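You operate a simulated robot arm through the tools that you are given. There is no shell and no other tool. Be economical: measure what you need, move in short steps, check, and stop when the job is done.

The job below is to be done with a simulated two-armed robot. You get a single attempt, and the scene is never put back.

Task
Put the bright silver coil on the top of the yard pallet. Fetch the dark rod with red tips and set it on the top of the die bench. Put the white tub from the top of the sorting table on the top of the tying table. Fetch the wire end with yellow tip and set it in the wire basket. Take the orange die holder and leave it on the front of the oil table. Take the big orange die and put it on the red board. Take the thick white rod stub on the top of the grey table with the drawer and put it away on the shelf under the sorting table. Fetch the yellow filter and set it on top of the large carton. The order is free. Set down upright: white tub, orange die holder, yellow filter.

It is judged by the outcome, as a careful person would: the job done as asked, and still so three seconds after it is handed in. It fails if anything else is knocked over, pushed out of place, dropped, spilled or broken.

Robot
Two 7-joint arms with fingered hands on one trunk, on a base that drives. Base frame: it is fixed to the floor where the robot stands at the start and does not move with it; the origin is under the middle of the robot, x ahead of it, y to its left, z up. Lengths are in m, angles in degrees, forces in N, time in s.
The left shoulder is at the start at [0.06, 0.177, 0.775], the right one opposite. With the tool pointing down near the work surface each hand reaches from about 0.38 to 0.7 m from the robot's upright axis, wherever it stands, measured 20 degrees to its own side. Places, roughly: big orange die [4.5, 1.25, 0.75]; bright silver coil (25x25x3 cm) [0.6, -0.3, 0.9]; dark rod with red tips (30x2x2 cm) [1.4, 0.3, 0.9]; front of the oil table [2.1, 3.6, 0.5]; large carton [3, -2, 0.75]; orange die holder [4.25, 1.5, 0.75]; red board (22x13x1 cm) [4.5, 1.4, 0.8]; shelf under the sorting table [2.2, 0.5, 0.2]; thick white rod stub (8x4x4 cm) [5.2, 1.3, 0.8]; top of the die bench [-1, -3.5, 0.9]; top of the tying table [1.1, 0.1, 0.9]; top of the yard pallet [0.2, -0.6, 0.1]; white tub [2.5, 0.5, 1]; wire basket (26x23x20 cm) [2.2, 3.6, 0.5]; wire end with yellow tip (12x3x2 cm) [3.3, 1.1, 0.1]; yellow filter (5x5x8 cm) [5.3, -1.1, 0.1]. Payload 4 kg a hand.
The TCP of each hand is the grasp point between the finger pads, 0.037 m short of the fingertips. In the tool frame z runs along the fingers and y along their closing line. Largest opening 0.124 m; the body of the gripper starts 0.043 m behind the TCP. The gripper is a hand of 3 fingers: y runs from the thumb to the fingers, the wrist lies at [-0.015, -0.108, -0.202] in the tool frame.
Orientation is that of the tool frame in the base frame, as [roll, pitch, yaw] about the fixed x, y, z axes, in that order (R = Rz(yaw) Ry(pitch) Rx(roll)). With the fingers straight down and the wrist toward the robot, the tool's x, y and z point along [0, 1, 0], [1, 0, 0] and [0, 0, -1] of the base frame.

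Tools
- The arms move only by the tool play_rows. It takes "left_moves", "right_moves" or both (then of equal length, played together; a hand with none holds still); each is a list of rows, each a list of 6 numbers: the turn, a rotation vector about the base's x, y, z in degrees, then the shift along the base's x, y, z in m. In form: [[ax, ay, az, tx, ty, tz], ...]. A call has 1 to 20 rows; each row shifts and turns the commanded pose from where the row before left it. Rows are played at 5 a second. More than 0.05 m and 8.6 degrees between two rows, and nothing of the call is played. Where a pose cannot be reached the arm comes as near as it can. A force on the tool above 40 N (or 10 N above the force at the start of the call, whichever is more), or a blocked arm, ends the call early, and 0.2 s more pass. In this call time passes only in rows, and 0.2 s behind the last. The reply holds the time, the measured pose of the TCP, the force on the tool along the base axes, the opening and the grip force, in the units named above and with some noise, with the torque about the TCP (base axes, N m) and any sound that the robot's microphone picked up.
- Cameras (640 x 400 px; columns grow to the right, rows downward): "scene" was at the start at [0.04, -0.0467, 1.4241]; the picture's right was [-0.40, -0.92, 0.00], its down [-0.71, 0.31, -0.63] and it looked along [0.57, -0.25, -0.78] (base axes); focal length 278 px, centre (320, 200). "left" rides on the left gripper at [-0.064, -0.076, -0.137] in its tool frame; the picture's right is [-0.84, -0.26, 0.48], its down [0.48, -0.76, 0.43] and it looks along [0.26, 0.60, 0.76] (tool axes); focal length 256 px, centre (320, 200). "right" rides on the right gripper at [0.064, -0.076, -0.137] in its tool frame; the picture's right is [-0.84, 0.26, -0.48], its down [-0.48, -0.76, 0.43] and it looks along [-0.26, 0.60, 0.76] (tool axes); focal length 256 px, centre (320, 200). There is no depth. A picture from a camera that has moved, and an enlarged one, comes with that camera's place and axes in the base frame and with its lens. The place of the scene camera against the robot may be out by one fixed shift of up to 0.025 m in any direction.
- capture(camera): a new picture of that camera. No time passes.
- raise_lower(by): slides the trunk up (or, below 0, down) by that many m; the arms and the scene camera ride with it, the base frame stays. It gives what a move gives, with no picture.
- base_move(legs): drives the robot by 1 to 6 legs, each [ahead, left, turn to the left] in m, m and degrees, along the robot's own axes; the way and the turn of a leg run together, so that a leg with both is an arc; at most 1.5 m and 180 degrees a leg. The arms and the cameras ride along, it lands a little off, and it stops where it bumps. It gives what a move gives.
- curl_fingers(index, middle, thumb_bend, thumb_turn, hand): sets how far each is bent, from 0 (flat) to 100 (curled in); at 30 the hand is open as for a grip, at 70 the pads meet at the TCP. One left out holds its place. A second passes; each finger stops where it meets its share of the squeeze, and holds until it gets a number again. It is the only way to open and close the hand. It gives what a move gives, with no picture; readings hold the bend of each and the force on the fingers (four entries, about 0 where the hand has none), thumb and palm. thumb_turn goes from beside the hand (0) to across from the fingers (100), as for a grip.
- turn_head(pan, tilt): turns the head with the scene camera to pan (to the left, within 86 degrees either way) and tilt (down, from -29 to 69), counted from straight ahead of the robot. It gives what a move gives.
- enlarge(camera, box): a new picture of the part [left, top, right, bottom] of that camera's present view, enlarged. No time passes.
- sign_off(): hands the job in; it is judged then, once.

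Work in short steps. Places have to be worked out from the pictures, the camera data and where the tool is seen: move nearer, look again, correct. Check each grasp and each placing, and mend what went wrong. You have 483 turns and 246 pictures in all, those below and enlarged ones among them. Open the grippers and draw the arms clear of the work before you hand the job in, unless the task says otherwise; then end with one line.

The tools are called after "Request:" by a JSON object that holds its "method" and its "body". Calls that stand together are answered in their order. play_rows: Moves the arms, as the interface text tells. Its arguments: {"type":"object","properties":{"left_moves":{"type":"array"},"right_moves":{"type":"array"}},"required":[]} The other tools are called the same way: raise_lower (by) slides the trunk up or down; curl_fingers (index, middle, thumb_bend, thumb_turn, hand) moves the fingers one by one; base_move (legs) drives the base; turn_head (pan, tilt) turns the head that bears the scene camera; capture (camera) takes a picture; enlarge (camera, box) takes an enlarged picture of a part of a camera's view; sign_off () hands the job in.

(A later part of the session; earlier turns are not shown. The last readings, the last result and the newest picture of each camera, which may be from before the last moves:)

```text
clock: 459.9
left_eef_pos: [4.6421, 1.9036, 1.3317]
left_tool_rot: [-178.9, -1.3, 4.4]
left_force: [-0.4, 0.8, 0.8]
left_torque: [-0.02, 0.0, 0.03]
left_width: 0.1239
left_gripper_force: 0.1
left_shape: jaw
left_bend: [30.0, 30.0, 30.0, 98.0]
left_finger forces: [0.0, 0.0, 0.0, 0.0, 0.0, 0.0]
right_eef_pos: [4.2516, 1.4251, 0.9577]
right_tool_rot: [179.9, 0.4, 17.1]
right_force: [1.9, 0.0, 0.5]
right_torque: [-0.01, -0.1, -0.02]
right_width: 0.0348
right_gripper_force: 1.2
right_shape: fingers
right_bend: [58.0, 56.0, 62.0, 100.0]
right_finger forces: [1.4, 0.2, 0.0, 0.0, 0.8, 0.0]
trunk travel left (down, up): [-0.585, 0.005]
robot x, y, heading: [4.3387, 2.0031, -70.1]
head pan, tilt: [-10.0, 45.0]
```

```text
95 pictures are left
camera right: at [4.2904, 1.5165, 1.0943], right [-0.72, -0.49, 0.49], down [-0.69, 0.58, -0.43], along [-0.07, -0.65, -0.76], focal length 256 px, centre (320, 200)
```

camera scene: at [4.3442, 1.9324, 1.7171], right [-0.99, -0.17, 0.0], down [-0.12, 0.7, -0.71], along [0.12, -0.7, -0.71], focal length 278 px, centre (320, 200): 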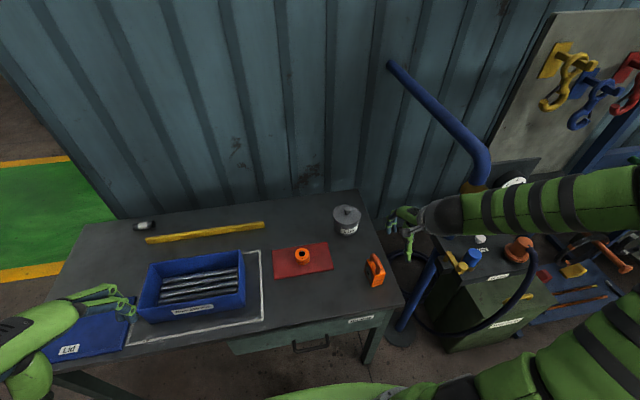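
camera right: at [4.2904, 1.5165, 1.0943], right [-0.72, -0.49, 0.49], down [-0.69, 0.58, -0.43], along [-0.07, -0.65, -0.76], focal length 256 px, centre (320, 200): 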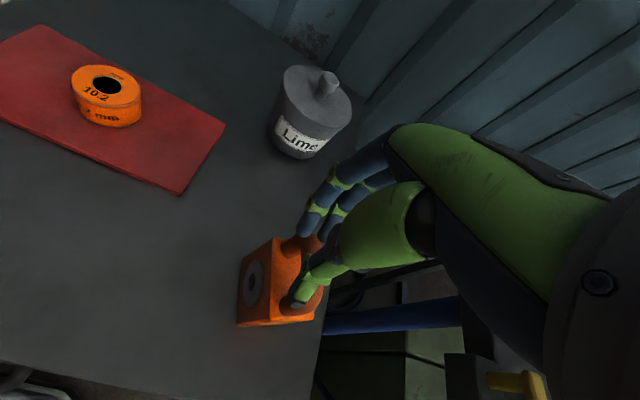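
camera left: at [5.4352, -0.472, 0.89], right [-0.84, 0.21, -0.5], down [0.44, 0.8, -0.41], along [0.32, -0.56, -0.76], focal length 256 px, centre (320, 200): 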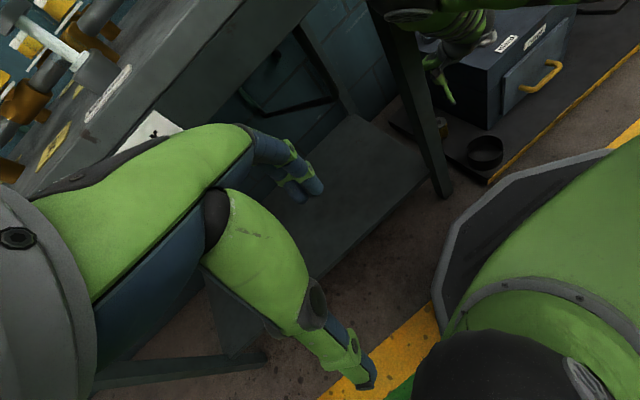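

The fingers slipped off (holder stayed put, upright). A sideways pinch across the handle is better, using the left hand. Retract the right hand and reposition facing -95°.

Request:
{"method": "play_rows", "body": {"right_moves": [[0, 0, 0, 0, 0, 0.04], [0, 0, 0, -0.01, 0.028, 0.03], [0, 0, 0, -0.014, 0.038, 0.02], [0, 0, 0, -0.014, 0.038, 0.02], [0, 0, 0, -0.014, 0.038, 0.02], [0, 0, 0, -0.014, 0.038, 0.02]]}}

Request:
{"method": "base_move", "body": {"legs": [[-0.15, 0, 0], [0, 0, -25], [0.2, -0.095, 0]]}}

Request:
{"method": "turn_head", "body": {"pan": 10, "tilt": 50}}

Request:
{"method": "capture", "body": {"camera": "scene"}}

```text
clock: 461.3
left_eef_pos: [4.6428, 1.9053, 1.3313]
left_tool_rot: [-178.8, -1.2, 4.5]
left_force: [0.5, 0.4, 0.2]
left_torque: [0.0, 0.02, -0.03]
left_width: 0.1239
left_gripper_force: 0.0
left_shape: jaw
left_bend: [30.0, 30.0, 30.0, 98.0]
left_finger forces: [0.1, 0.0, 0.1, 0.0, 0.1, 0.0]
right_eef_pos: [4.196, 1.4968, 1.1398]
right_tool_rot: [179.9, 0.4, 17.2]
right_force: [0.1, -0.4, 0.2]
right_torque: [-0.02, 0.01, -0.04]
right_width: 0.0341
right_gripper_force: 0.1
right_shape: fingers
right_bend: [58.0, 56.0, 62.0, 100.0]
right_finger forces: [0.1, 0.0, 0.0, 0.0, 0.0, 0.0]
right hand out of reach, approached as far as the arm can: row 3, 4, 5, 6
trunk travel left (down, up): [-0.585, 0.005]
robot x, y, heading: [4.3394, 2.0028, -70.2]
head pan, tilt: [-10.0, 45.0]
```

```text
clock: 465.3
left_eef_pos: [4.4047, 1.7329, 1.332]
left_tool_rot: [-178.7, -1.4, -20.7]
left_force: [-0.5, -0.3, 0.0]
left_torque: [0.04, -0.01, 0.01]
left_width: 0.1237
left_gripper_force: 0.1
left_shape: jaw
left_bend: [30.0, 30.0, 30.0, 98.0]
left_finger forces: [0.0, 0.0, 0.0, 0.0, 0.0, 0.0]
right_eef_pos: [3.8278, 1.5534, 1.1382]
right_tool_rot: [-179.9, 0.4, -8.0]
right_force: [-0.5, 0.7, 1.1]
right_torque: [0.0, -0.02, 0.02]
right_width: 0.034
right_gripper_force: 0.0
right_shape: fingers
right_bend: [58.0, 56.0, 62.0, 100.0]
right_finger forces: [0.0, 0.0, 0.0, 0.0, 0.0, 0.1]
trunk travel left (down, up): [-0.585, 0.005]
robot x, y, heading: [4.1786, 1.9485, -95.3]
head pan, tilt: [-10.0, 45.0]
```

```text
clock: 466.1
left_eef_pos: [4.4061, 1.7353, 1.3311]
left_tool_rot: [-178.8, -1.4, -20.7]
left_force: [-0.6, 0.6, 0.1]
left_torque: [0.0, -0.01, -0.01]
left_width: 0.1238
left_gripper_force: 0.1
left_shape: jaw
left_bend: [30.0, 30.0, 30.0, 98.0]
left_finger forces: [0.1, 0.1, 0.1, 0.0, 0.0, 0.0]
right_eef_pos: [3.8292, 1.5539, 1.1384]
right_tool_rot: [-179.8, 0.3, -8.0]
right_force: [0.7, 0.7, 0.1]
right_torque: [-0.02, 0.01, -0.03]
right_width: 0.034
right_gripper_force: 0.1
right_shape: fingers
right_bend: [58.0, 56.0, 62.0, 100.0]
right_finger forces: [0.0, 0.1, 0.0, 0.1, 0.0, 0.0]
trunk travel left (down, up): [-0.585, 0.005]
robot x, y, heading: [4.1783, 1.9512, -95.7]
head pan, tilt: [10.0, 50.0]
```

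```text
94 pictures are left
camera scene: at [4.1861, 1.8879, 1.7103], right [-1.0, -0.08, 0.0], down [-0.06, 0.76, -0.64], along [0.05, -0.64, -0.77], focal length 278 px, centre (320, 200)
```

scene: 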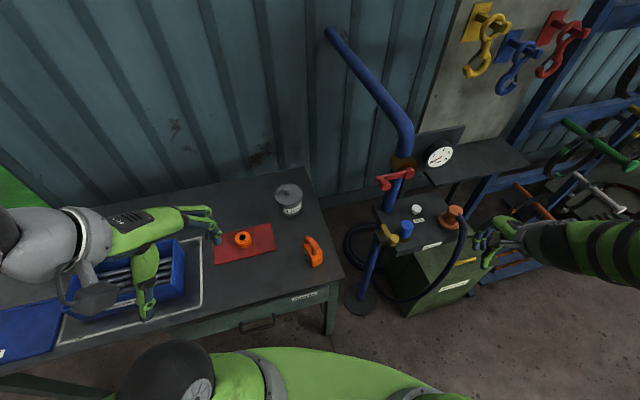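

Now swing the left hand over the holder, rotating so it closes across the handle.

Request:
{"method": "play_rows", "body": {"left_moves": [[0, 0, -6.8, -0.0195, -0.0386, 0], [0, 0, -6.8, -0.0195, -0.0386, 0], [0, 0, -6.8, -0.0195, -0.0386, 0], [0, 0, -6.8, -0.0195, -0.0386, 0], [0, 0, -6.8, -0.0195, -0.0386, 0], [0, 0, -6.8, -0.0195, -0.0386, 0], [0, 0, -6.8, -0.0195, -0.0386, 0], [0, 0, -6.8, -0.0195, -0.0386, 0], [0, 0, 0, 0, 0, -0.045], [0, 0, 0, 0, 0, -0.045], [0, 0, 0, 0, 0, -0.045], [0, 0, 0, 0, 0, -0.045]]}}

Request:
{"method": "capture", "body": {"camera": "left"}}

Request:
{"method": "capture", "body": {"camera": "scene"}}

```text
clock: 468.7
left_eef_pos: [4.251, 1.4239, 1.1508]
left_tool_rot: [-178.8, -1.4, -75.0]
left_force: [0.0, -0.1, -1.0]
left_torque: [0.02, 0.02, -0.01]
left_width: 0.1238
left_gripper_force: 0.1
left_shape: jaw
left_bend: [30.0, 30.0, 30.0, 98.0]
left_finger forces: [0.1, 0.0, 0.1, 0.1, 0.0, 0.0]
right_eef_pos: [3.8288, 1.5524, 1.1379]
right_tool_rot: [-179.9, 0.4, -8.0]
right_force: [-1.1, 0.4, 0.9]
right_torque: [0.02, -0.02, -0.02]
right_width: 0.0342
right_gripper_force: 0.0
right_shape: fingers
right_bend: [58.0, 56.0, 62.0, 100.0]
right_finger forces: [0.0, 0.0, 0.1, 0.0, 0.0, 0.0]
trunk travel left (down, up): [-0.585, 0.005]
robot x, y, heading: [4.18, 1.9513, -95.4]
head pan, tilt: [10.0, 50.0]
```

```text
93 pictures are left
camera left: at [4.3045, 1.5087, 1.2876], right [0.04, 0.87, -0.5], down [0.87, -0.28, -0.41], along [-0.49, -0.41, -0.77], focal length 256 px, centre (320, 200)
```

left: 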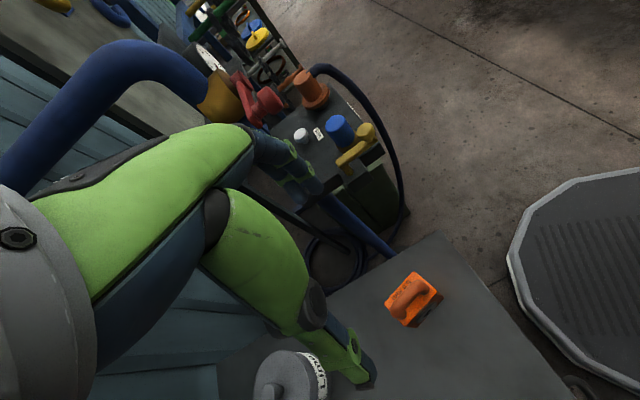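

```text
92 pictures are left
camera scene: at [4.1864, 1.8866, 1.7103], right [-1.0, -0.08, 0.0], down [-0.06, 0.76, -0.64], along [0.05, -0.64, -0.77], focal length 278 px, centre (320, 200)
```

scene: 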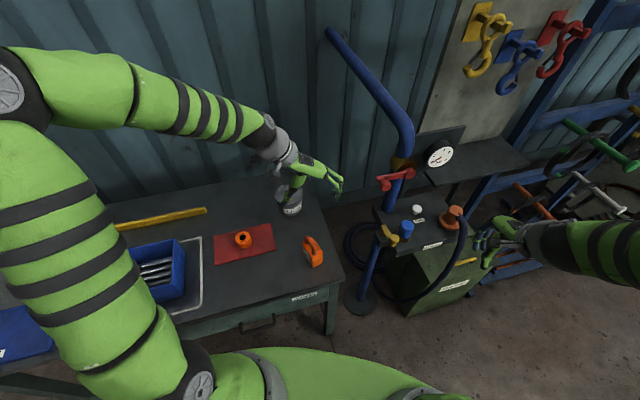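

Handle direction now about -57°; centre ≈ (4.257, 1.437). Align and descend part way.

Request:
{"method": "play_rows", "body": {"left_moves": [[0, 0, 6, 0.002, 0.004, -0.04], [0, 0, 6, 0.002, 0.005, -0.04], [0, 0, 6, 0.002, 0.004, -0.04]]}}

Request:
{"method": "capture", "body": {"camera": "left"}}

```text
clock: 469.5
left_eef_pos: [4.2571, 1.4363, 1.03]
left_tool_rot: [-178.9, -1.4, -56.8]
left_force: [-0.1, -0.9, -0.1]
left_torque: [-0.01, -0.02, -0.02]
left_width: 0.1242
left_gripper_force: 0.0
left_shape: jaw
left_bend: [30.0, 30.0, 30.0, 98.0]
left_finger forces: [0.0, 0.1, 0.0, 0.0, 0.1, 0.0]
right_eef_pos: [3.8292, 1.5535, 1.1382]
right_tool_rot: [-179.9, 0.4, -8.0]
right_force: [0.3, 0.4, -0.5]
right_torque: [0.03, 0.03, -0.01]
right_width: 0.0339
right_gripper_force: 0.1
right_shape: fingers
right_bend: [58.0, 56.0, 62.0, 100.0]
right_finger forces: [0.1, 0.1, 0.0, 0.0, 0.0, 0.0]
trunk travel left (down, up): [-0.585, 0.005]
robot x, y, heading: [4.1764, 1.9552, -95.2]
head pan, tilt: [10.0, 50.0]
```

```text
91 pictures are left
camera left: at [4.2819, 1.5335, 1.167], right [-0.23, 0.84, -0.5], down [0.91, 0.01, -0.41], along [-0.34, -0.55, -0.77], focal length 256 px, centre (320, 200)
```

left: 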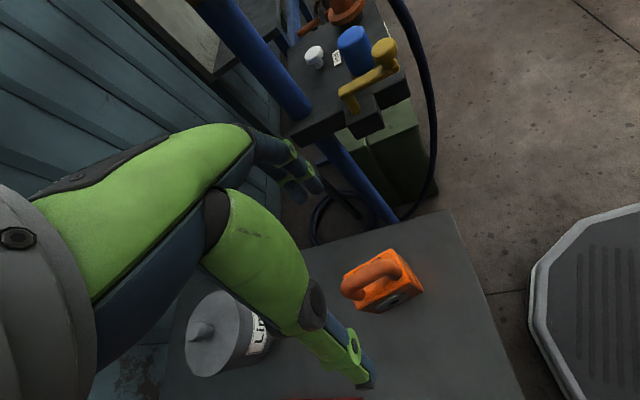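

Aligned within 5 mm. Descend to the handle and close across it.

Request:
{"method": "play_rows", "body": {"left_moves": [[0, 0, 3, -0.002, 0, -0.04], [0, 0, 0, 0, 0, -0.04], [0, 0, 0, 0, 0, -0.033]]}}

Request:
{"method": "curl_fingers", "body": {"hand": "left", "index": 50, "middle": 50, "thumb_bend": 50}}

Request:
{"method": "capture", "body": {"camera": "left"}}

```text
clock: 470.3
left_eef_pos: [4.2549, 1.4379, 0.9174]
left_tool_rot: [-178.8, -1.4, -54.0]
left_force: [0.5, -0.3, 0.7]
left_torque: [0.01, 0.03, -0.01]
left_width: 0.124
left_gripper_force: 0.1
left_shape: jaw
left_bend: [30.0, 30.0, 30.0, 98.0]
left_finger forces: [0.0, 0.0, 0.1, 0.0, 0.0, 0.0]
right_eef_pos: [3.8303, 1.5534, 1.1382]
right_tool_rot: [-179.8, 0.3, -8.1]
right_force: [0.1, -1.1, -0.7]
right_torque: [0.02, -0.02, 0.03]
right_width: 0.034
right_gripper_force: 0.1
right_shape: fingers
right_bend: [58.0, 56.0, 62.0, 100.0]
right_finger forces: [0.0, 0.1, 0.0, 0.0, 0.0, 0.1]
trunk travel left (down, up): [-0.585, 0.005]
robot x, y, heading: [4.1801, 1.9516, -95.4]
head pan, tilt: [10.0, 50.0]
```

```text
clock: 471.3
left_eef_pos: [4.2542, 1.4386, 0.9174]
left_tool_rot: [-178.8, -1.4, -54.2]
left_force: [-0.9, -0.6, -0.4]
left_torque: [0.02, 0.04, 0.01]
left_width: 0.0636
left_gripper_force: 0.3
left_shape: fingers
left_bend: [49.0, 50.0, 50.0, 98.0]
left_finger forces: [0.8, 0.3, 0.1, 0.0, 0.1, 0.0]
right_eef_pos: [3.8286, 1.5545, 1.1369]
right_tool_rot: [-180.0, 0.4, -8.1]
right_force: [0.7, 0.4, -1.2]
right_torque: [0.02, 0.03, -0.01]
right_width: 0.034
right_gripper_force: 0.0
right_shape: fingers
right_bend: [58.0, 56.0, 62.0, 100.0]
right_finger forces: [0.1, 0.0, 0.1, 0.2, 0.0, 0.1]
trunk travel left (down, up): [-0.585, 0.005]
robot x, y, heading: [4.1754, 1.9496, -95.5]
head pan, tilt: [10.0, 50.0]
```

```text
90 pictures are left
camera left: at [4.2741, 1.5364, 1.0539], right [-0.27, 0.82, -0.5], down [0.91, 0.05, -0.41], along [-0.31, -0.56, -0.77], focal length 256 px, centre (320, 200)
```

left: 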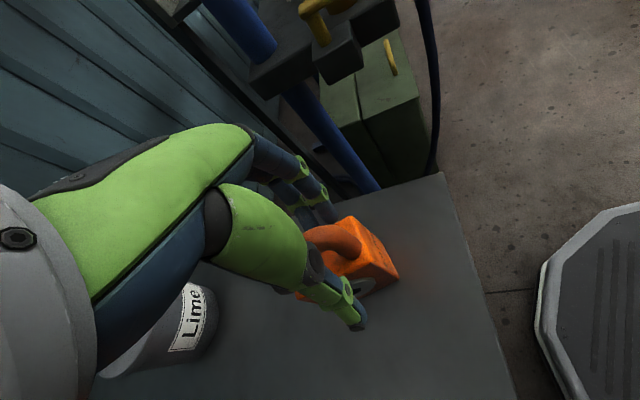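

Close fully.

Request:
{"method": "curl_fingers", "body": {"hand": "left", "index": 75, "middle": 75, "thumb_bend": 75}}

Request:
{"method": "play_rows", "body": {"left_moves": [[0, 0, 0, 0, 0, 0.015], [0, 0, 0, 0, 0, 0.02]]}}

Request:
{"method": "capture", "body": {"camera": "left"}}

```text
clock: 472.3
left_eef_pos: [4.2536, 1.4381, 0.9192]
left_tool_rot: [-178.9, -1.5, -54.1]
left_force: [-0.1, -9.2, 31.1]
left_torque: [-1.04, 1.32, 0.11]
left_width: 0.034
left_gripper_force: 38.2
left_shape: fingers
left_bend: [53.0, 54.0, 66.0, 97.0]
left_finger forces: [31.8, 23.9, 0.1, 0.1, 20.8, 0.1]
right_eef_pos: [3.8296, 1.5554, 1.138]
right_tool_rot: [179.9, 0.3, -8.1]
right_force: [0.4, -0.5, 0.2]
right_torque: [0.01, 0.02, 0.02]
right_width: 0.0341
right_gripper_force: 0.0
right_shape: fingers
right_bend: [58.0, 56.0, 62.0, 100.0]
right_finger forces: [0.0, 0.1, 0.0, 0.1, 0.1, 0.1]
trunk travel left (down, up): [-0.585, 0.005]
robot x, y, heading: [4.1747, 1.9522, -95.2]
head pan, tilt: [10.0, 50.0]
```

```text
clock: 472.9
left_eef_pos: [4.2543, 1.4403, 0.952]
left_tool_rot: [-178.6, -1.3, -54.2]
left_force: [0.1, -0.3, -10.9]
left_torque: [0.08, -0.16, 0.02]
left_width: 0.0063
left_gripper_force: 7.3
left_shape: fingers
left_bend: [60.0, 61.0, 74.0, 97.0]
left_finger forces: [6.9, 4.6, 0.0, 0.1, 3.0, 0.1]
right_eef_pos: [3.8285, 1.5547, 1.1382]
right_tool_rot: [-180.0, 0.4, -8.0]
right_force: [0.3, -0.1, 0.1]
right_torque: [0.02, 0.0, 0.02]
right_width: 0.034
right_gripper_force: 0.0
right_shape: fingers
right_bend: [58.0, 56.0, 62.0, 100.0]
right_finger forces: [0.1, 0.0, 0.0, 0.0, 0.1, 0.1]
trunk travel left (down, up): [-0.585, 0.005]
robot x, y, heading: [4.1774, 1.9512, -95.6]
head pan, tilt: [10.0, 50.0]
```

```text
89 pictures are left
camera left: at [4.2743, 1.5371, 1.0889], right [-0.27, 0.83, -0.49], down [0.91, 0.05, -0.41], along [-0.31, -0.56, -0.77], focal length 256 px, centre (320, 200)
```

left: 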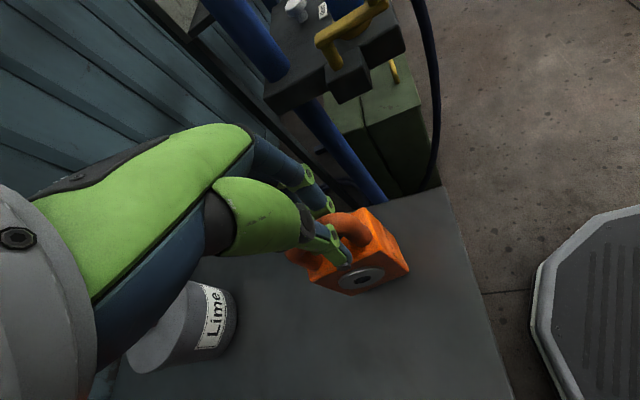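

It appears lifted (11 N weight). Lift further and verify from the scene camera.

Request:
{"method": "play_rows", "body": {"left_moves": [[0, 0, 0, 0, 0, 0.03], [0, 0, 0, 0, 0, 0.04]]}}

Request:
{"method": "enlarge", "body": {"camera": "scene", "box": [200, 120, 400, 320]}}

Request:
{"method": "capture", "body": {"camera": "left"}}

```text
clock: 473.5
left_eef_pos: [4.2534, 1.439, 1.0255]
left_tool_rot: [-178.6, -1.3, -54.1]
left_force: [-0.1, 0.3, -10.2]
left_torque: [0.09, -0.16, 0.01]
left_width: 0.006
left_gripper_force: 7.6
left_shape: fingers
left_bend: [60.0, 61.0, 74.0, 97.0]
left_finger forces: [6.7, 5.5, 0.0, 0.0, 3.9, 0.0]
right_eef_pos: [3.8289, 1.5544, 1.1377]
right_tool_rot: [-179.9, 0.3, -8.0]
right_force: [0.9, 0.3, 0.1]
right_torque: [0.01, 0.02, -0.01]
right_width: 0.034
right_gripper_force: 0.0
right_shape: fingers
right_bend: [58.0, 56.0, 62.0, 100.0]
right_finger forces: [0.0, 0.0, 0.0, 0.0, 0.1, 0.0]
trunk travel left (down, up): [-0.585, 0.005]
robot x, y, heading: [4.1757, 1.9498, -95.3]
head pan, tilt: [10.0, 50.0]
```

```text
2.00 times, centred on (300, 220) of scene
camera zoom: at [4.1865, 1.8882, 1.7102], right [-1.0, -0.08, 0.0], down [-0.06, 0.76, -0.64], along [0.05, -0.64, -0.77], focal length 556 px, centre (360, 160)
```

zoom: 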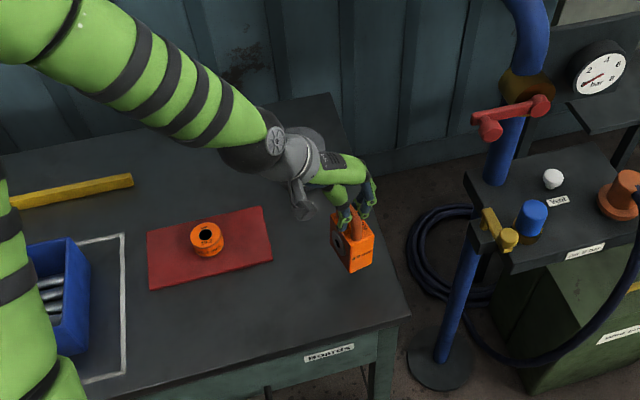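

```text
87 pictures are left
camera left: at [4.2742, 1.5372, 1.161], right [-0.27, 0.83, -0.5], down [0.91, 0.05, -0.41], along [-0.31, -0.56, -0.77], focal length 256 px, centre (320, 200)
```

left: 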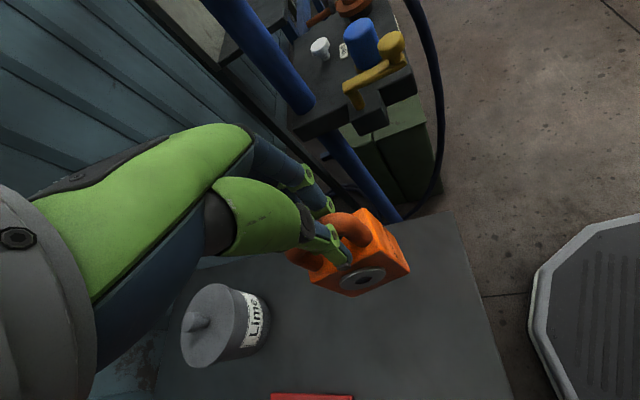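

The holder hangs upright from the left hand. Tuck the left arm, then turn to -25° and approach the left part of the table for the stub with the right hand.

Request:
{"method": "play_rows", "body": {"left_moves": [[0, 0, 0, 0.033, 0.031, 0.015], [0, 0, 0, 0.033, 0.031, 0.015], [0, 0, 0, 0.033, 0.031, 0.015], [0, 0, 0, 0.033, 0.031, 0.015], [0, 0, 0, 0.033, 0.031, 0.015]]}}

Request:
{"method": "base_move", "body": {"legs": [[-0.35, 0, 0], [0, 0, 70], [0.53, 0.13, 0]]}}

Request:
{"method": "turn_head", "body": {"pan": -30, "tilt": 45}}

Request:
{"method": "capture", "body": {"camera": "scene"}}

Request:
{"method": "capture", "body": {"camera": "right"}}

```text
clock: 474.9
left_eef_pos: [4.2733, 1.5717, 1.1617]
left_tool_rot: [176.7, -10.0, -82.7]
left_force: [1.2, 1.3, -10.5]
left_torque: [0.23, -0.3, -0.03]
left_width: 0.0061
left_gripper_force: 9.4
left_shape: fingers
left_bend: [60.0, 61.0, 74.0, 97.0]
left_finger forces: [5.0, 9.0, 0.0, 0.1, 5.1, 0.0]
left hand out of reach, approached as far as the arm can: row 3, 4, 5
right_eef_pos: [3.8299, 1.5537, 1.1379]
right_tool_rot: [-179.9, 0.4, -7.9]
right_force: [-0.5, -1.0, -0.4]
right_torque: [-0.04, -0.01, 0.03]
right_width: 0.0339
right_gripper_force: 0.1
right_shape: fingers
right_bend: [58.0, 56.0, 62.0, 100.0]
right_finger forces: [0.1, 0.0, 0.0, 0.1, 0.0, 0.1]
trunk travel left (down, up): [-0.585, 0.005]
robot x, y, heading: [4.179, 1.9511, -95.3]
head pan, tilt: [10.0, 50.0]
stopped in row 5 (left hand): the arm was blocked; the commanded pose is now the measured one
```

```text
clock: 482.9
left_eef_pos: [5.1315, 2.1361, 1.1627]
left_tool_rot: [176.7, -10.2, -13.4]
left_force: [0.3, -0.6, -10.2]
left_torque: [0.24, -0.02, -0.05]
left_width: 0.007
left_gripper_force: 7.8
left_shape: fingers
left_bend: [60.0, 60.0, 74.0, 97.0]
left_finger forces: [5.7, 5.3, 0.0, 0.1, 4.9, 0.1]
right_eef_pos: [4.9896, 1.7148, 1.1377]
right_tool_rot: [-179.9, 0.5, 61.3]
right_force: [0.3, -1.0, -0.1]
right_torque: [0.0, 0.02, 0.01]
right_width: 0.0342
right_gripper_force: 0.1
right_shape: fingers
right_bend: [58.0, 56.0, 62.0, 100.0]
right_finger forces: [0.0, 0.1, 0.0, 0.0, 0.1, 0.0]
trunk travel left (down, up): [-0.585, 0.005]
robot x, y, heading: [4.7401, 2.1833, -25.9]
head pan, tilt: [10.0, 50.0]
```

```text
clock: 484.0
left_eef_pos: [5.13, 2.1379, 1.1625]
left_tool_rot: [176.6, -10.0, -13.4]
left_force: [-0.4, 0.5, -10.4]
left_torque: [0.22, -0.03, 0.0]
left_width: 0.0065
left_gripper_force: 8.6
left_shape: fingers
left_bend: [60.0, 60.0, 74.0, 97.0]
left_finger forces: [5.5, 6.0, 0.1, 0.0, 5.1, 0.1]
right_eef_pos: [4.99, 1.7154, 1.1376]
right_tool_rot: [-180.0, 0.4, 61.3]
right_force: [0.2, 0.2, 0.5]
right_torque: [-0.02, 0.01, 0.01]
right_width: 0.034
right_gripper_force: 0.0
right_shape: fingers
right_bend: [58.0, 56.0, 62.0, 100.0]
right_finger forces: [0.0, 0.1, 0.1, 0.0, 0.1, 0.0]
trunk travel left (down, up): [-0.585, 0.005]
robot x, y, heading: [4.7418, 2.1813, -26.1]
head pan, tilt: [-30.0, 45.0]
```

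```text
86 pictures are left
camera scene: at [4.7611, 2.1112, 1.7171], right [-0.83, -0.56, 0.0], down [-0.4, 0.59, -0.71], along [0.39, -0.59, -0.71], focal length 278 px, centre (320, 200)
```

scene: 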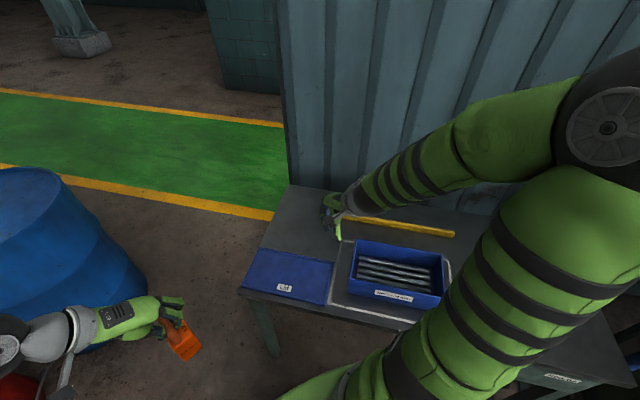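

```text
85 pictures are left
camera right: at [4.9534, 1.8087, 1.2743], right [-0.18, -0.86, 0.49], down [-0.9, -0.06, -0.43], along [0.4, -0.51, -0.76], focal length 256 px, centre (320, 200)
```

right: 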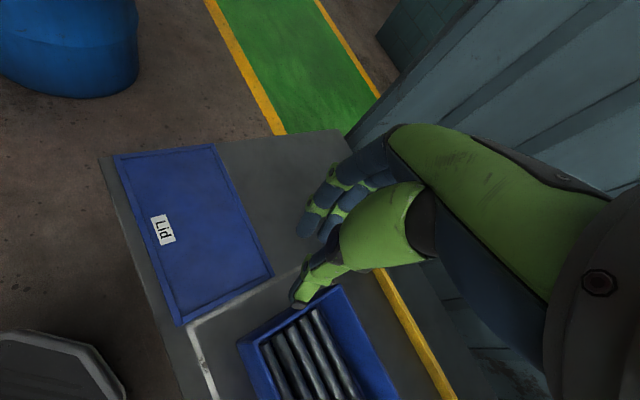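

Barrel is about 0.5 m from the table corner, so I stay in front. Move the base slightly ahead, then bring the right hand over the stub.

Request:
{"method": "base_move", "body": {"legs": [[0.19, 0.02, 0]]}}

Request:
{"method": "play_rows", "body": {"right_moves": [[0, 0, -4, 0.0062, -0.036, 0], [0, 0, -4, 0.0062, -0.036, 0], [0, 0, -4, 0.0062, -0.036, 0], [0, 0, -4, 0.0062, -0.036, 0], [0, 0, -4, 0.0062, -0.036, 0], [0, 0, -4, 0.0062, -0.036, 0], [0, 0, -4, 0.0062, -0.036, 0], [0, 0, -4, 0.0062, -0.03, 0]]}}

Request:
{"method": "capture", "body": {"camera": "right"}}

Request:
{"method": "capture", "body": {"camera": "scene"}}

```text
clock: 485.6
left_eef_pos: [5.3122, 2.0715, 1.1636]
left_tool_rot: [176.7, -10.1, -13.4]
left_force: [0.3, -0.8, -10.3]
left_torque: [0.17, -0.02, -0.04]
left_width: 0.0072
left_gripper_force: 8.1
left_shape: fingers
left_bend: [60.0, 60.0, 74.0, 97.0]
left_finger forces: [6.0, 4.7, 0.0, 0.0, 5.1, 0.0]
right_eef_pos: [5.1723, 1.6499, 1.1366]
right_tool_rot: [-179.8, 0.4, 61.4]
right_force: [1.5, -0.1, 0.0]
right_torque: [0.04, 0.02, 0.03]
right_width: 0.0341
right_gripper_force: 0.0
right_shape: fingers
right_bend: [58.0, 56.0, 62.0, 100.0]
right_finger forces: [0.0, 0.0, 0.0, 0.0, 0.1, 0.0]
trunk travel left (down, up): [-0.585, 0.005]
robot x, y, heading: [4.9224, 2.1146, -26.0]
head pan, tilt: [-30.0, 45.0]
```

```text
clock: 487.4
left_eef_pos: [5.3108, 2.0714, 1.1633]
left_tool_rot: [176.7, -10.2, -13.3]
left_force: [-0.4, 0.0, -9.5]
left_torque: [0.21, -0.06, 0.03]
left_width: 0.007
left_gripper_force: 7.8
left_shape: fingers
left_bend: [60.0, 60.0, 74.0, 97.0]
left_finger forces: [6.0, 4.7, 0.0, 0.1, 5.3, 0.1]
right_eef_pos: [5.2098, 1.4476, 1.1766]
right_tool_rot: [-179.9, 0.4, 29.4]
right_force: [-0.2, 0.0, 0.2]
right_torque: [0.02, -0.02, 0.0]
right_width: 0.034
right_gripper_force: 0.1
right_shape: fingers
right_bend: [58.0, 56.0, 62.0, 100.0]
right_finger forces: [0.0, 0.0, 0.1, 0.1, 0.0, 0.1]
right hand out of reach, approached as far as the arm can: row 5, 6, 7, 8
trunk travel left (down, up): [-0.585, 0.005]
robot x, y, heading: [4.9219, 2.1147, -26.0]
head pan, tilt: [-30.0, 45.0]
```

```text
84 pictures are left
camera right: at [5.2274, 1.5436, 1.3131], right [-0.6, -0.63, 0.49], down [-0.8, 0.42, -0.43], along [0.07, -0.65, -0.76], focal length 256 px, centre (320, 200)
```

right: 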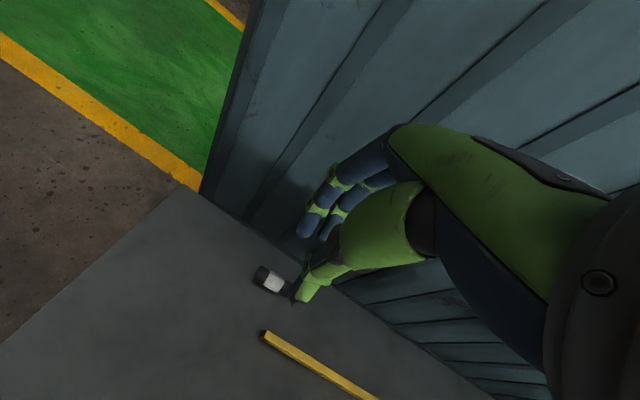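

```text
83 pictures are left
camera scene: at [4.9411, 2.0449, 1.7172], right [-0.83, -0.56, 0.0], down [-0.4, 0.59, -0.71], along [0.4, -0.59, -0.71], focal length 278 px, centre (320, 200)
```

scene: 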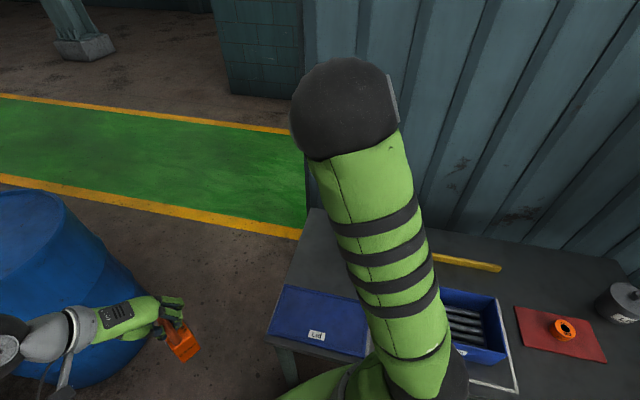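

Stub at (5.194, 1.343). The reach improves at lower height: descend first, then extend.

Request:
{"method": "play_rows", "body": {"right_moves": [[0, 0, 0, 0, 0, -0.045], [0, 0, 0, 0, 0, -0.045], [0, 0, 0, 0, 0, -0.045], [0, 0, 0, -0.002, -0.02, -0.04], [0, 0, -4, -0.004, -0.03, -0.02], [0, 0, -4, -0.006, -0.04, 0]]}}

Request:
{"method": "curl_fingers", "body": {"hand": "right", "index": 42, "middle": 42, "thumb_bend": 42}}

Request:
{"method": "capture", "body": {"camera": "right"}}

```text
clock: 488.8
left_eef_pos: [5.3112, 2.0708, 1.1633]
left_tool_rot: [176.7, -10.1, -13.3]
left_force: [0.2, 0.0, -9.6]
left_torque: [0.23, -0.02, -0.01]
left_width: 0.0074
left_gripper_force: 9.2
left_shape: fingers
left_bend: [60.0, 60.0, 73.0, 97.0]
left_finger forces: [5.5, 5.6, 0.1, 0.0, 5.5, 0.0]
right_eef_pos: [5.1497, 1.4609, 1.1253]
right_tool_rot: [-179.9, 0.3, 21.4]
right_force: [-0.3, 0.3, -0.6]
right_torque: [0.04, 0.0, 0.0]
right_width: 0.0341
right_gripper_force: 0.1
right_shape: fingers
right_bend: [58.0, 56.0, 62.0, 100.0]
right_finger forces: [0.1, 0.1, 0.1, 0.0, 0.1, 0.0]
right hand out of reach, approached as far as the arm can: row 1, 2, 3, 4, 5, 6
trunk travel left (down, up): [-0.585, 0.005]
robot x, y, heading: [4.9272, 2.1182, -26.2]
head pan, tilt: [-30.0, 45.0]
```

```text
clock: 489.8
left_eef_pos: [5.3108, 2.0716, 1.1644]
left_tool_rot: [176.7, -10.1, -13.3]
left_force: [-1.0, -0.6, -10.5]
left_torque: [0.15, -0.04, 0.01]
left_width: 0.0078
left_gripper_force: 8.0
left_shape: fingers
left_bend: [60.0, 60.0, 73.0, 97.0]
left_finger forces: [5.3, 5.2, 0.0, 0.0, 5.5, 0.1]
right_eef_pos: [5.151, 1.4616, 1.1259]
right_tool_rot: [180.0, 0.3, 21.5]
right_force: [-0.3, 0.2, -0.7]
right_torque: [0.02, -0.03, 0.01]
right_width: 0.0865
right_gripper_force: 0.1
right_shape: fingers
right_bend: [42.0, 42.0, 42.0, 99.0]
right_finger forces: [0.1, 0.0, 0.0, 0.0, 0.0, 0.0]
trunk travel left (down, up): [-0.585, 0.005]
robot x, y, heading: [4.9224, 2.1171, -26.0]
head pan, tilt: [-30.0, 45.0]
```

```text
82 pictures are left
camera right: at [5.1825, 1.5558, 1.2616], right [-0.68, -0.54, 0.49], down [-0.73, 0.53, -0.43], along [-0.02, -0.65, -0.76], focal length 256 px, centre (320, 200)
```

right: 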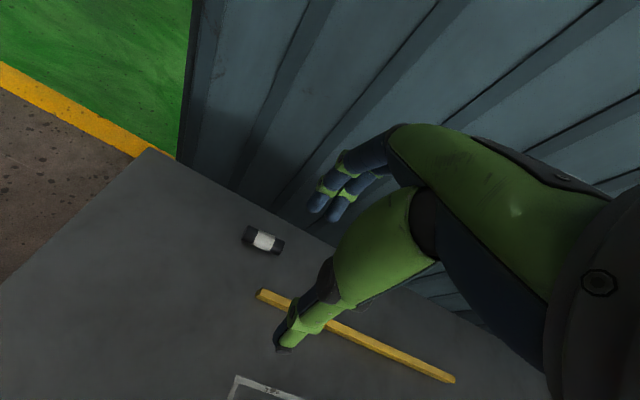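

The arm is at a limit in this posture. Better stance: heading 0° with the stub at my right-front (like the die grasp). Retract the hand, reposition.

Request:
{"method": "play_rows", "body": {"right_moves": [[0, 0, -5, -0.035, 0.0, 0], [0, 0, -5, -0.035, 0.0, 0], [0, 0, -5, -0.035, 0.0, 0], [0, 0, -5, -0.035, 0.0, 0]]}}

Request:
{"method": "base_move", "body": {"legs": [[-0.07, -0.14, 0], [0, 0, 26]]}}

Request:
{"method": "turn_head", "body": {"pan": -60, "tilt": 45}}

Request:
{"method": "capture", "body": {"camera": "scene"}}

```text
clock: 490.8
left_eef_pos: [5.3117, 2.0717, 1.163]
left_tool_rot: [176.7, -10.1, -13.3]
left_force: [-0.5, -0.1, -10.4]
left_torque: [0.22, -0.01, -0.03]
left_width: 0.0076
left_gripper_force: 8.5
left_shape: fingers
left_bend: [60.0, 60.0, 73.0, 97.0]
left_finger forces: [5.2, 5.3, 0.0, 0.0, 5.5, 0.1]
right_eef_pos: [5.012, 1.4632, 1.1238]
right_tool_rot: [-179.9, 0.4, 1.3]
right_force: [0.2, -0.4, 0.1]
right_torque: [0.02, 0.02, 0.03]
right_width: 0.0866
right_gripper_force: 0.1
right_shape: fingers
right_bend: [42.0, 42.0, 42.0, 99.0]
right_finger forces: [0.1, 0.0, 0.0, 0.0, 0.0, 0.0]
trunk travel left (down, up): [-0.585, 0.005]
robot x, y, heading: [4.925, 2.1151, -26.0]
head pan, tilt: [-30.0, 45.0]
```

```text
clock: 493.5
left_eef_pos: [5.1683, 2.1516, 1.1635]
left_tool_rot: [176.6, -10.1, 12.6]
left_force: [-0.3, 0.1, -9.2]
left_torque: [0.16, 0.09, -0.03]
left_width: 0.0078
left_gripper_force: 8.1
left_shape: fingers
left_bend: [60.0, 60.0, 73.0, 97.0]
left_finger forces: [5.6, 5.0, 0.1, 0.0, 5.9, 0.1]
right_eef_pos: [5.1638, 1.4747, 1.1252]
right_tool_rot: [-179.9, 0.4, 27.3]
right_force: [-0.8, -0.3, -0.2]
right_torque: [0.01, 0.03, -0.01]
right_width: 0.0867
right_gripper_force: 0.0
right_shape: fingers
right_bend: [42.0, 42.0, 42.0, 99.0]
right_finger forces: [0.0, 0.0, 0.0, 0.1, 0.0, 0.0]
trunk travel left (down, up): [-0.585, 0.005]
robot x, y, heading: [4.8005, 2.0273, -0.0]
head pan, tilt: [-30.0, 45.0]
```

```text
clock: 494.4
left_eef_pos: [5.1682, 2.1514, 1.1631]
left_tool_rot: [176.6, -10.0, 12.6]
left_force: [0.0, 0.3, -10.4]
left_torque: [0.13, 0.1, 0.0]
left_width: 0.0078
left_gripper_force: 8.3
left_shape: fingers
left_bend: [60.0, 60.0, 73.0, 97.0]
left_finger forces: [5.6, 5.0, 0.1, 0.0, 5.9, 0.0]
right_eef_pos: [5.1638, 1.4731, 1.1248]
right_tool_rot: [-179.9, 0.4, 27.3]
right_force: [-0.9, 1.6, 0.1]
right_torque: [-0.02, -0.01, 0.0]
right_width: 0.0866
right_gripper_force: 0.1
right_shape: fingers
right_bend: [42.0, 42.0, 42.0, 99.0]
right_finger forces: [0.0, 0.1, 0.1, 0.1, 0.0, 0.0]
trunk travel left (down, up): [-0.585, 0.005]
robot x, y, heading: [4.7972, 2.0209, -0.2]
head pan, tilt: [-60.0, 45.0]
```

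```text
81 pictures are left
camera scene: at [4.8102, 1.9346, 1.7172], right [-0.87, -0.5, 0.0], down [-0.35, 0.61, -0.71], along [0.35, -0.61, -0.71], focal length 278 px, centre (320, 200)
```

scene: 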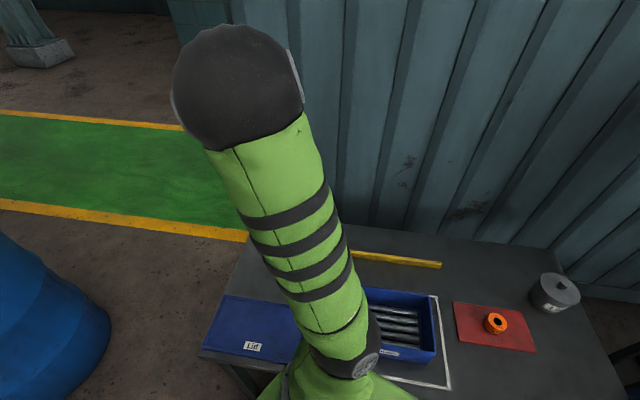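

Try reaching the stub from here: forward and down.

Request:
{"method": "play_rows", "body": {"right_moves": [[0, 0, -2, 0.005, -0.03, -0.03], [0, 0, -2, 0.005, -0.03, -0.03], [0, 0, -2, 0.01, -0.035, -0.03], [0, 0, 0, 0.01, -0.035, -0.03], [0, 0, 0, 0, 0, -0.04], [0, 0, 0, 0, 0, -0.04]]}}

Request:
{"method": "capture", "body": {"camera": "scene"}}

```text
clock: 495.8
left_eef_pos: [5.1678, 2.1509, 1.1621]
left_tool_rot: [176.7, -10.0, 12.6]
left_force: [-0.2, -0.5, -9.9]
left_torque: [0.22, 0.08, 0.0]
left_width: 0.0084
left_gripper_force: 8.5
left_shape: fingers
left_bend: [60.0, 60.0, 73.0, 97.0]
left_finger forces: [5.6, 4.7, 0.0, 0.1, 5.8, 0.1]
right_eef_pos: [5.1915, 1.3608, 0.9426]
right_tool_rot: [-179.9, 0.5, 21.3]
right_force: [0.4, -0.4, 0.3]
right_torque: [0.05, 0.02, 0.02]
right_width: 0.087
right_gripper_force: 0.0
right_shape: fingers
right_bend: [42.0, 42.0, 42.0, 99.0]
right_finger forces: [0.0, 0.0, 0.1, 0.0, 0.1, 0.0]
right hand out of reach, approached as far as the arm can: row 1
trunk travel left (down, up): [-0.585, 0.005]
robot x, y, heading: [4.7972, 2.0196, -0.1]
head pan, tilt: [-60.0, 45.0]
```

```text
80 pictures are left
camera scene: at [4.8101, 1.9344, 1.7172], right [-0.87, -0.5, 0.0], down [-0.35, 0.61, -0.71], along [0.35, -0.61, -0.71], focal length 278 px, centre (320, 200)
```

scene: 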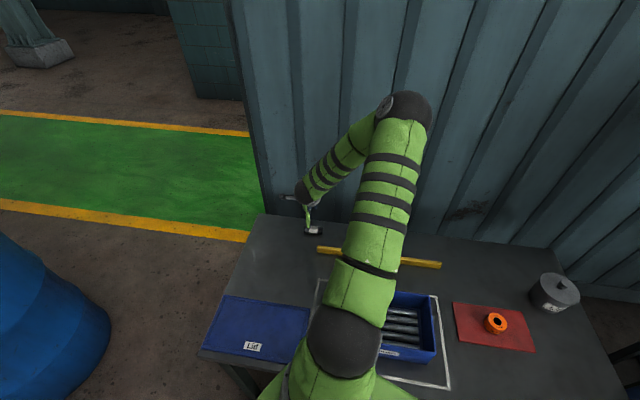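

Excellent — the elbow swung right and the hand is right over the stub. Check with the wrist camera.

Request:
{"method": "capture", "body": {"camera": "right"}}

```text
79 pictures are left
camera right: at [5.2225, 1.4539, 1.0796], right [-0.68, -0.54, 0.49], down [-0.73, 0.53, -0.43], along [-0.03, -0.65, -0.76], focal length 256 px, centre (320, 200)
```

right: 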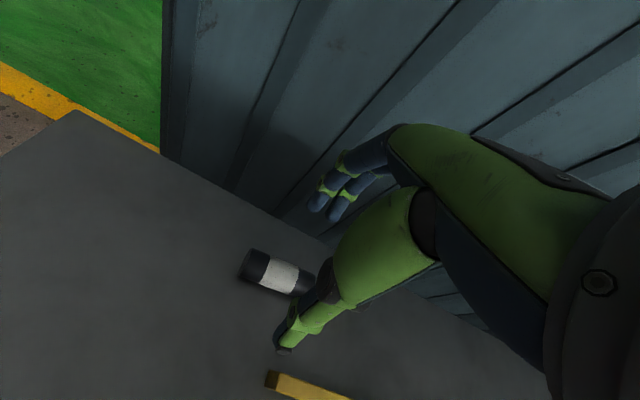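

Stub at (5.188, 1.341). Correct 2 cm forward and descend.

Request:
{"method": "play_rows", "body": {"right_moves": [[0, 0, 0, -0.002, -0.02, -0.03], [0, 0, 0, -0.001, 0, -0.03], [0, 0, 0, 0, 0, -0.025], [0, 0, 0, 0, 0, -0.015]]}}

Request:
{"method": "capture", "body": {"camera": "right"}}

```text
clock: 496.8
left_eef_pos: [5.1666, 2.1522, 1.163]
left_tool_rot: [176.7, -10.1, 12.6]
left_force: [-0.5, 0.1, -10.2]
left_torque: [0.19, 0.05, 0.06]
left_width: 0.008
left_gripper_force: 8.1
left_shape: fingers
left_bend: [60.0, 60.0, 73.0, 97.0]
left_finger forces: [5.7, 4.6, 0.1, 0.0, 5.9, 0.0]
right_eef_pos: [5.1875, 1.3404, 0.8427]
right_tool_rot: [-179.8, 0.4, 21.3]
right_force: [-0.7, -0.3, 0.2]
right_torque: [0.0, -0.01, -0.02]
right_width: 0.0868
right_gripper_force: 0.1
right_shape: fingers
right_bend: [42.0, 42.0, 42.0, 99.0]
right_finger forces: [0.0, 0.0, 0.0, 0.0, 0.0, 0.0]
trunk travel left (down, up): [-0.585, 0.005]
robot x, y, heading: [4.7964, 2.0203, -0.1]
head pan, tilt: [-60.0, 45.0]
```

```text
78 pictures are left
camera right: at [5.2199, 1.4342, 0.9795], right [-0.68, -0.54, 0.49], down [-0.73, 0.53, -0.43], along [-0.03, -0.65, -0.76], focal length 256 px, centre (320, 200)
```

right: 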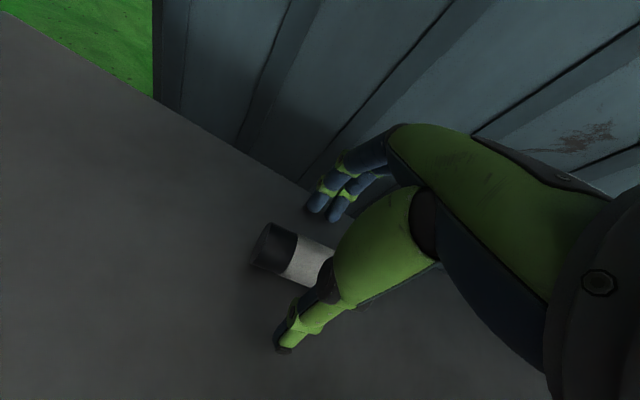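

Request:
{"method": "curl_fingers", "body": {"hand": "right", "index": 72, "middle": 72, "thumb_bend": 72}}

Request:
{"method": "play_rows", "body": {"right_moves": [[0, 0, 0, 0, 0, 0.02], [0, 0, 0, 0, 0, 0.03], [0, 0, 0, 0, 0, 0.04]]}}

Request:
{"method": "capture", "body": {"camera": "right"}}

```text
clock: 497.8
left_eef_pos: [5.1673, 2.1522, 1.1633]
left_tool_rot: [176.6, -10.0, 12.6]
left_force: [0.1, -0.9, -10.0]
left_torque: [0.16, 0.06, 0.01]
left_width: 0.0083
left_gripper_force: 7.8
left_shape: fingers
left_bend: [60.0, 60.0, 73.0, 97.0]
left_finger forces: [5.7, 4.7, 0.0, 0.0, 5.8, 0.0]
right_eef_pos: [5.1881, 1.3403, 0.8433]
right_tool_rot: [-179.9, 0.4, 21.2]
right_force: [0.5, 0.9, 5.3]
right_torque: [-0.04, 0.02, 0.0]
right_width: 0.0313
right_gripper_force: 22.1
right_shape: fingers
right_bend: [62.0, 62.0, 63.0, 100.0]
right_finger forces: [10.9, 10.8, 0.1, 0.0, 23.9, 0.0]
trunk travel left (down, up): [-0.585, 0.005]
robot x, y, heading: [4.7971, 2.0231, -0.1]
head pan, tilt: [-60.0, 45.0]
```

```text
clock: 498.6
left_eef_pos: [5.1677, 2.1522, 1.1632]
left_tool_rot: [176.7, -10.1, 12.5]
left_force: [-0.8, 0.6, -10.4]
left_torque: [0.17, 0.06, -0.01]
left_width: 0.0085
left_gripper_force: 8.5
left_shape: fingers
left_bend: [60.0, 60.0, 73.0, 97.0]
left_finger forces: [5.7, 4.7, 0.1, 0.1, 6.0, 0.0]
right_eef_pos: [5.1878, 1.3411, 0.9344]
right_tool_rot: [-179.9, 0.3, 21.3]
right_force: [0.4, -1.1, -4.9]
right_torque: [-0.02, 0.02, 0.03]
right_width: 0.0311
right_gripper_force: 21.4
right_shape: fingers
right_bend: [62.0, 62.0, 63.0, 100.0]
right_finger forces: [11.0, 10.6, 0.0, 0.0, 21.3, 0.1]
trunk travel left (down, up): [-0.585, 0.005]
robot x, y, heading: [4.7963, 2.0176, 0.0]
head pan, tilt: [-60.0, 45.0]
```

```text
77 pictures are left
camera right: at [5.2201, 1.4347, 1.0706], right [-0.68, -0.54, 0.49], down [-0.73, 0.53, -0.43], along [-0.03, -0.65, -0.76], focal length 256 px, centre (320, 200)
```

right: 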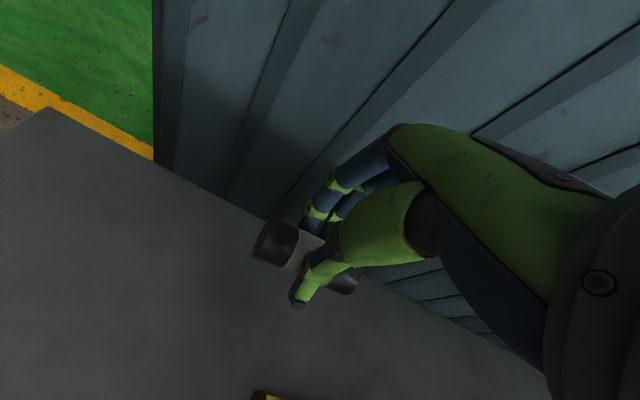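

The stub is held. Lift, back away from the table, turn to -70° and strafe back along the aisle.

Request:
{"method": "play_rows", "body": {"right_moves": [[0, 0, 0, 0, 0.01, 0.045], [0, 0, 0, 0, 0.01, 0.045], [0, 0, 0, 0, 0.01, 0.045], [0, 0, 0, 0, 0.01, 0.045]]}}

Request:
{"method": "base_move", "body": {"legs": [[0, 0.3, 0], [0, 0, -70.5], [0, -1.0, 0], [0, -1.0, 0]]}}

Request:
{"method": "turn_head", "body": {"pan": 0, "tilt": 50}}

Request:
{"method": "capture", "body": {"camera": "scene"}}

```text
clock: 499.6
left_eef_pos: [5.1668, 2.1513, 1.1625]
left_tool_rot: [176.7, -10.0, 12.5]
left_force: [-0.6, 0.9, -10.3]
left_torque: [0.18, 0.07, 0.05]
left_width: 0.0083
left_gripper_force: 8.1
left_shape: fingers
left_bend: [60.0, 60.0, 73.0, 97.0]
left_finger forces: [5.8, 4.5, 0.1, 0.0, 6.0, 0.0]
right_eef_pos: [5.1888, 1.3813, 1.1152]
right_tool_rot: [-179.8, 0.4, 21.3]
right_force: [-0.5, 0.0, -4.4]
right_torque: [-0.01, 0.04, 0.02]
right_width: 0.0309
right_gripper_force: 20.8
right_shape: fingers
right_bend: [62.0, 62.0, 63.0, 100.0]
right_finger forces: [10.9, 10.5, 0.0, 0.0, 21.1, 0.0]
trunk travel left (down, up): [-0.585, 0.005]
robot x, y, heading: [4.7956, 2.0227, -0.1]
head pan, tilt: [-60.0, 45.0]
```

```text
clock: 514.3
left_eef_pos: [3.1547, 1.3451, 1.1643]
left_tool_rot: [176.7, -9.9, -57.9]
left_force: [-0.8, 1.2, -10.4]
left_torque: [0.05, -0.15, 0.0]
left_width: 0.0089
left_gripper_force: 8.3
left_shape: fingers
left_bend: [60.0, 60.0, 73.0, 97.0]
left_finger forces: [6.0, 4.3, 0.1, 0.1, 6.4, 0.0]
right_eef_pos: [2.4373, 1.0677, 1.1137]
right_tool_rot: [-179.9, 0.5, -49.1]
right_force: [-0.4, 0.1, -4.4]
right_torque: [0.05, 0.0, 0.01]
right_width: 0.0302
right_gripper_force: 20.3
right_shape: fingers
right_bend: [62.0, 62.0, 63.0, 100.0]
right_finger forces: [10.7, 10.2, 0.1, 0.0, 20.3, 0.1]
trunk travel left (down, up): [-0.585, 0.005]
robot x, y, heading: [2.9136, 1.6474, -70.5]
head pan, tilt: [-60.0, 45.0]
```

```text
clock: 515.6
left_eef_pos: [3.1569, 1.3454, 1.1633]
left_tool_rot: [176.7, -10.1, -57.9]
left_force: [0.0, 0.2, -9.4]
left_torque: [0.11, -0.12, 0.01]
left_width: 0.0091
left_gripper_force: 8.2
left_shape: fingers
left_bend: [60.0, 60.0, 73.0, 97.0]
left_finger forces: [5.9, 4.2, 0.1, 0.0, 6.2, 0.0]
right_eef_pos: [2.4375, 1.0659, 1.1129]
right_tool_rot: [-179.9, 0.4, -49.1]
right_force: [-0.7, 0.8, -4.8]
right_torque: [0.04, 0.0, 0.03]
right_width: 0.0304
right_gripper_force: 20.9
right_shape: fingers
right_bend: [62.0, 62.0, 63.0, 100.0]
right_finger forces: [10.7, 10.2, 0.0, 0.0, 20.5, 0.1]
trunk travel left (down, up): [-0.585, 0.005]
robot x, y, heading: [2.913, 1.6507, -70.5]
head pan, tilt: [0.0, 50.0]
```

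```text
76 pictures are left
camera scene: at [2.9261, 1.5877, 1.7102], right [-0.94, -0.33, 0.0], down [-0.26, 0.72, -0.64], along [0.21, -0.61, -0.77], focal length 278 px, centre (320, 200)
```

scene: 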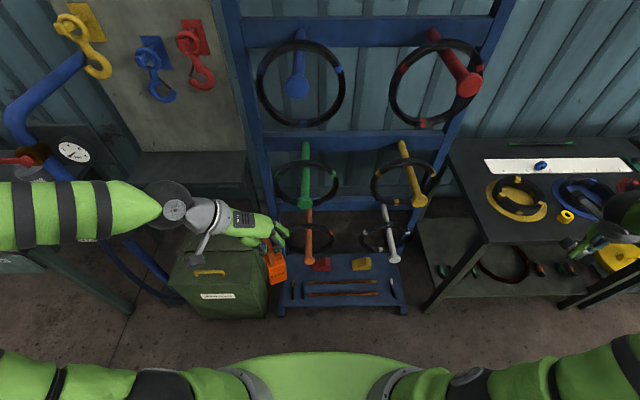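

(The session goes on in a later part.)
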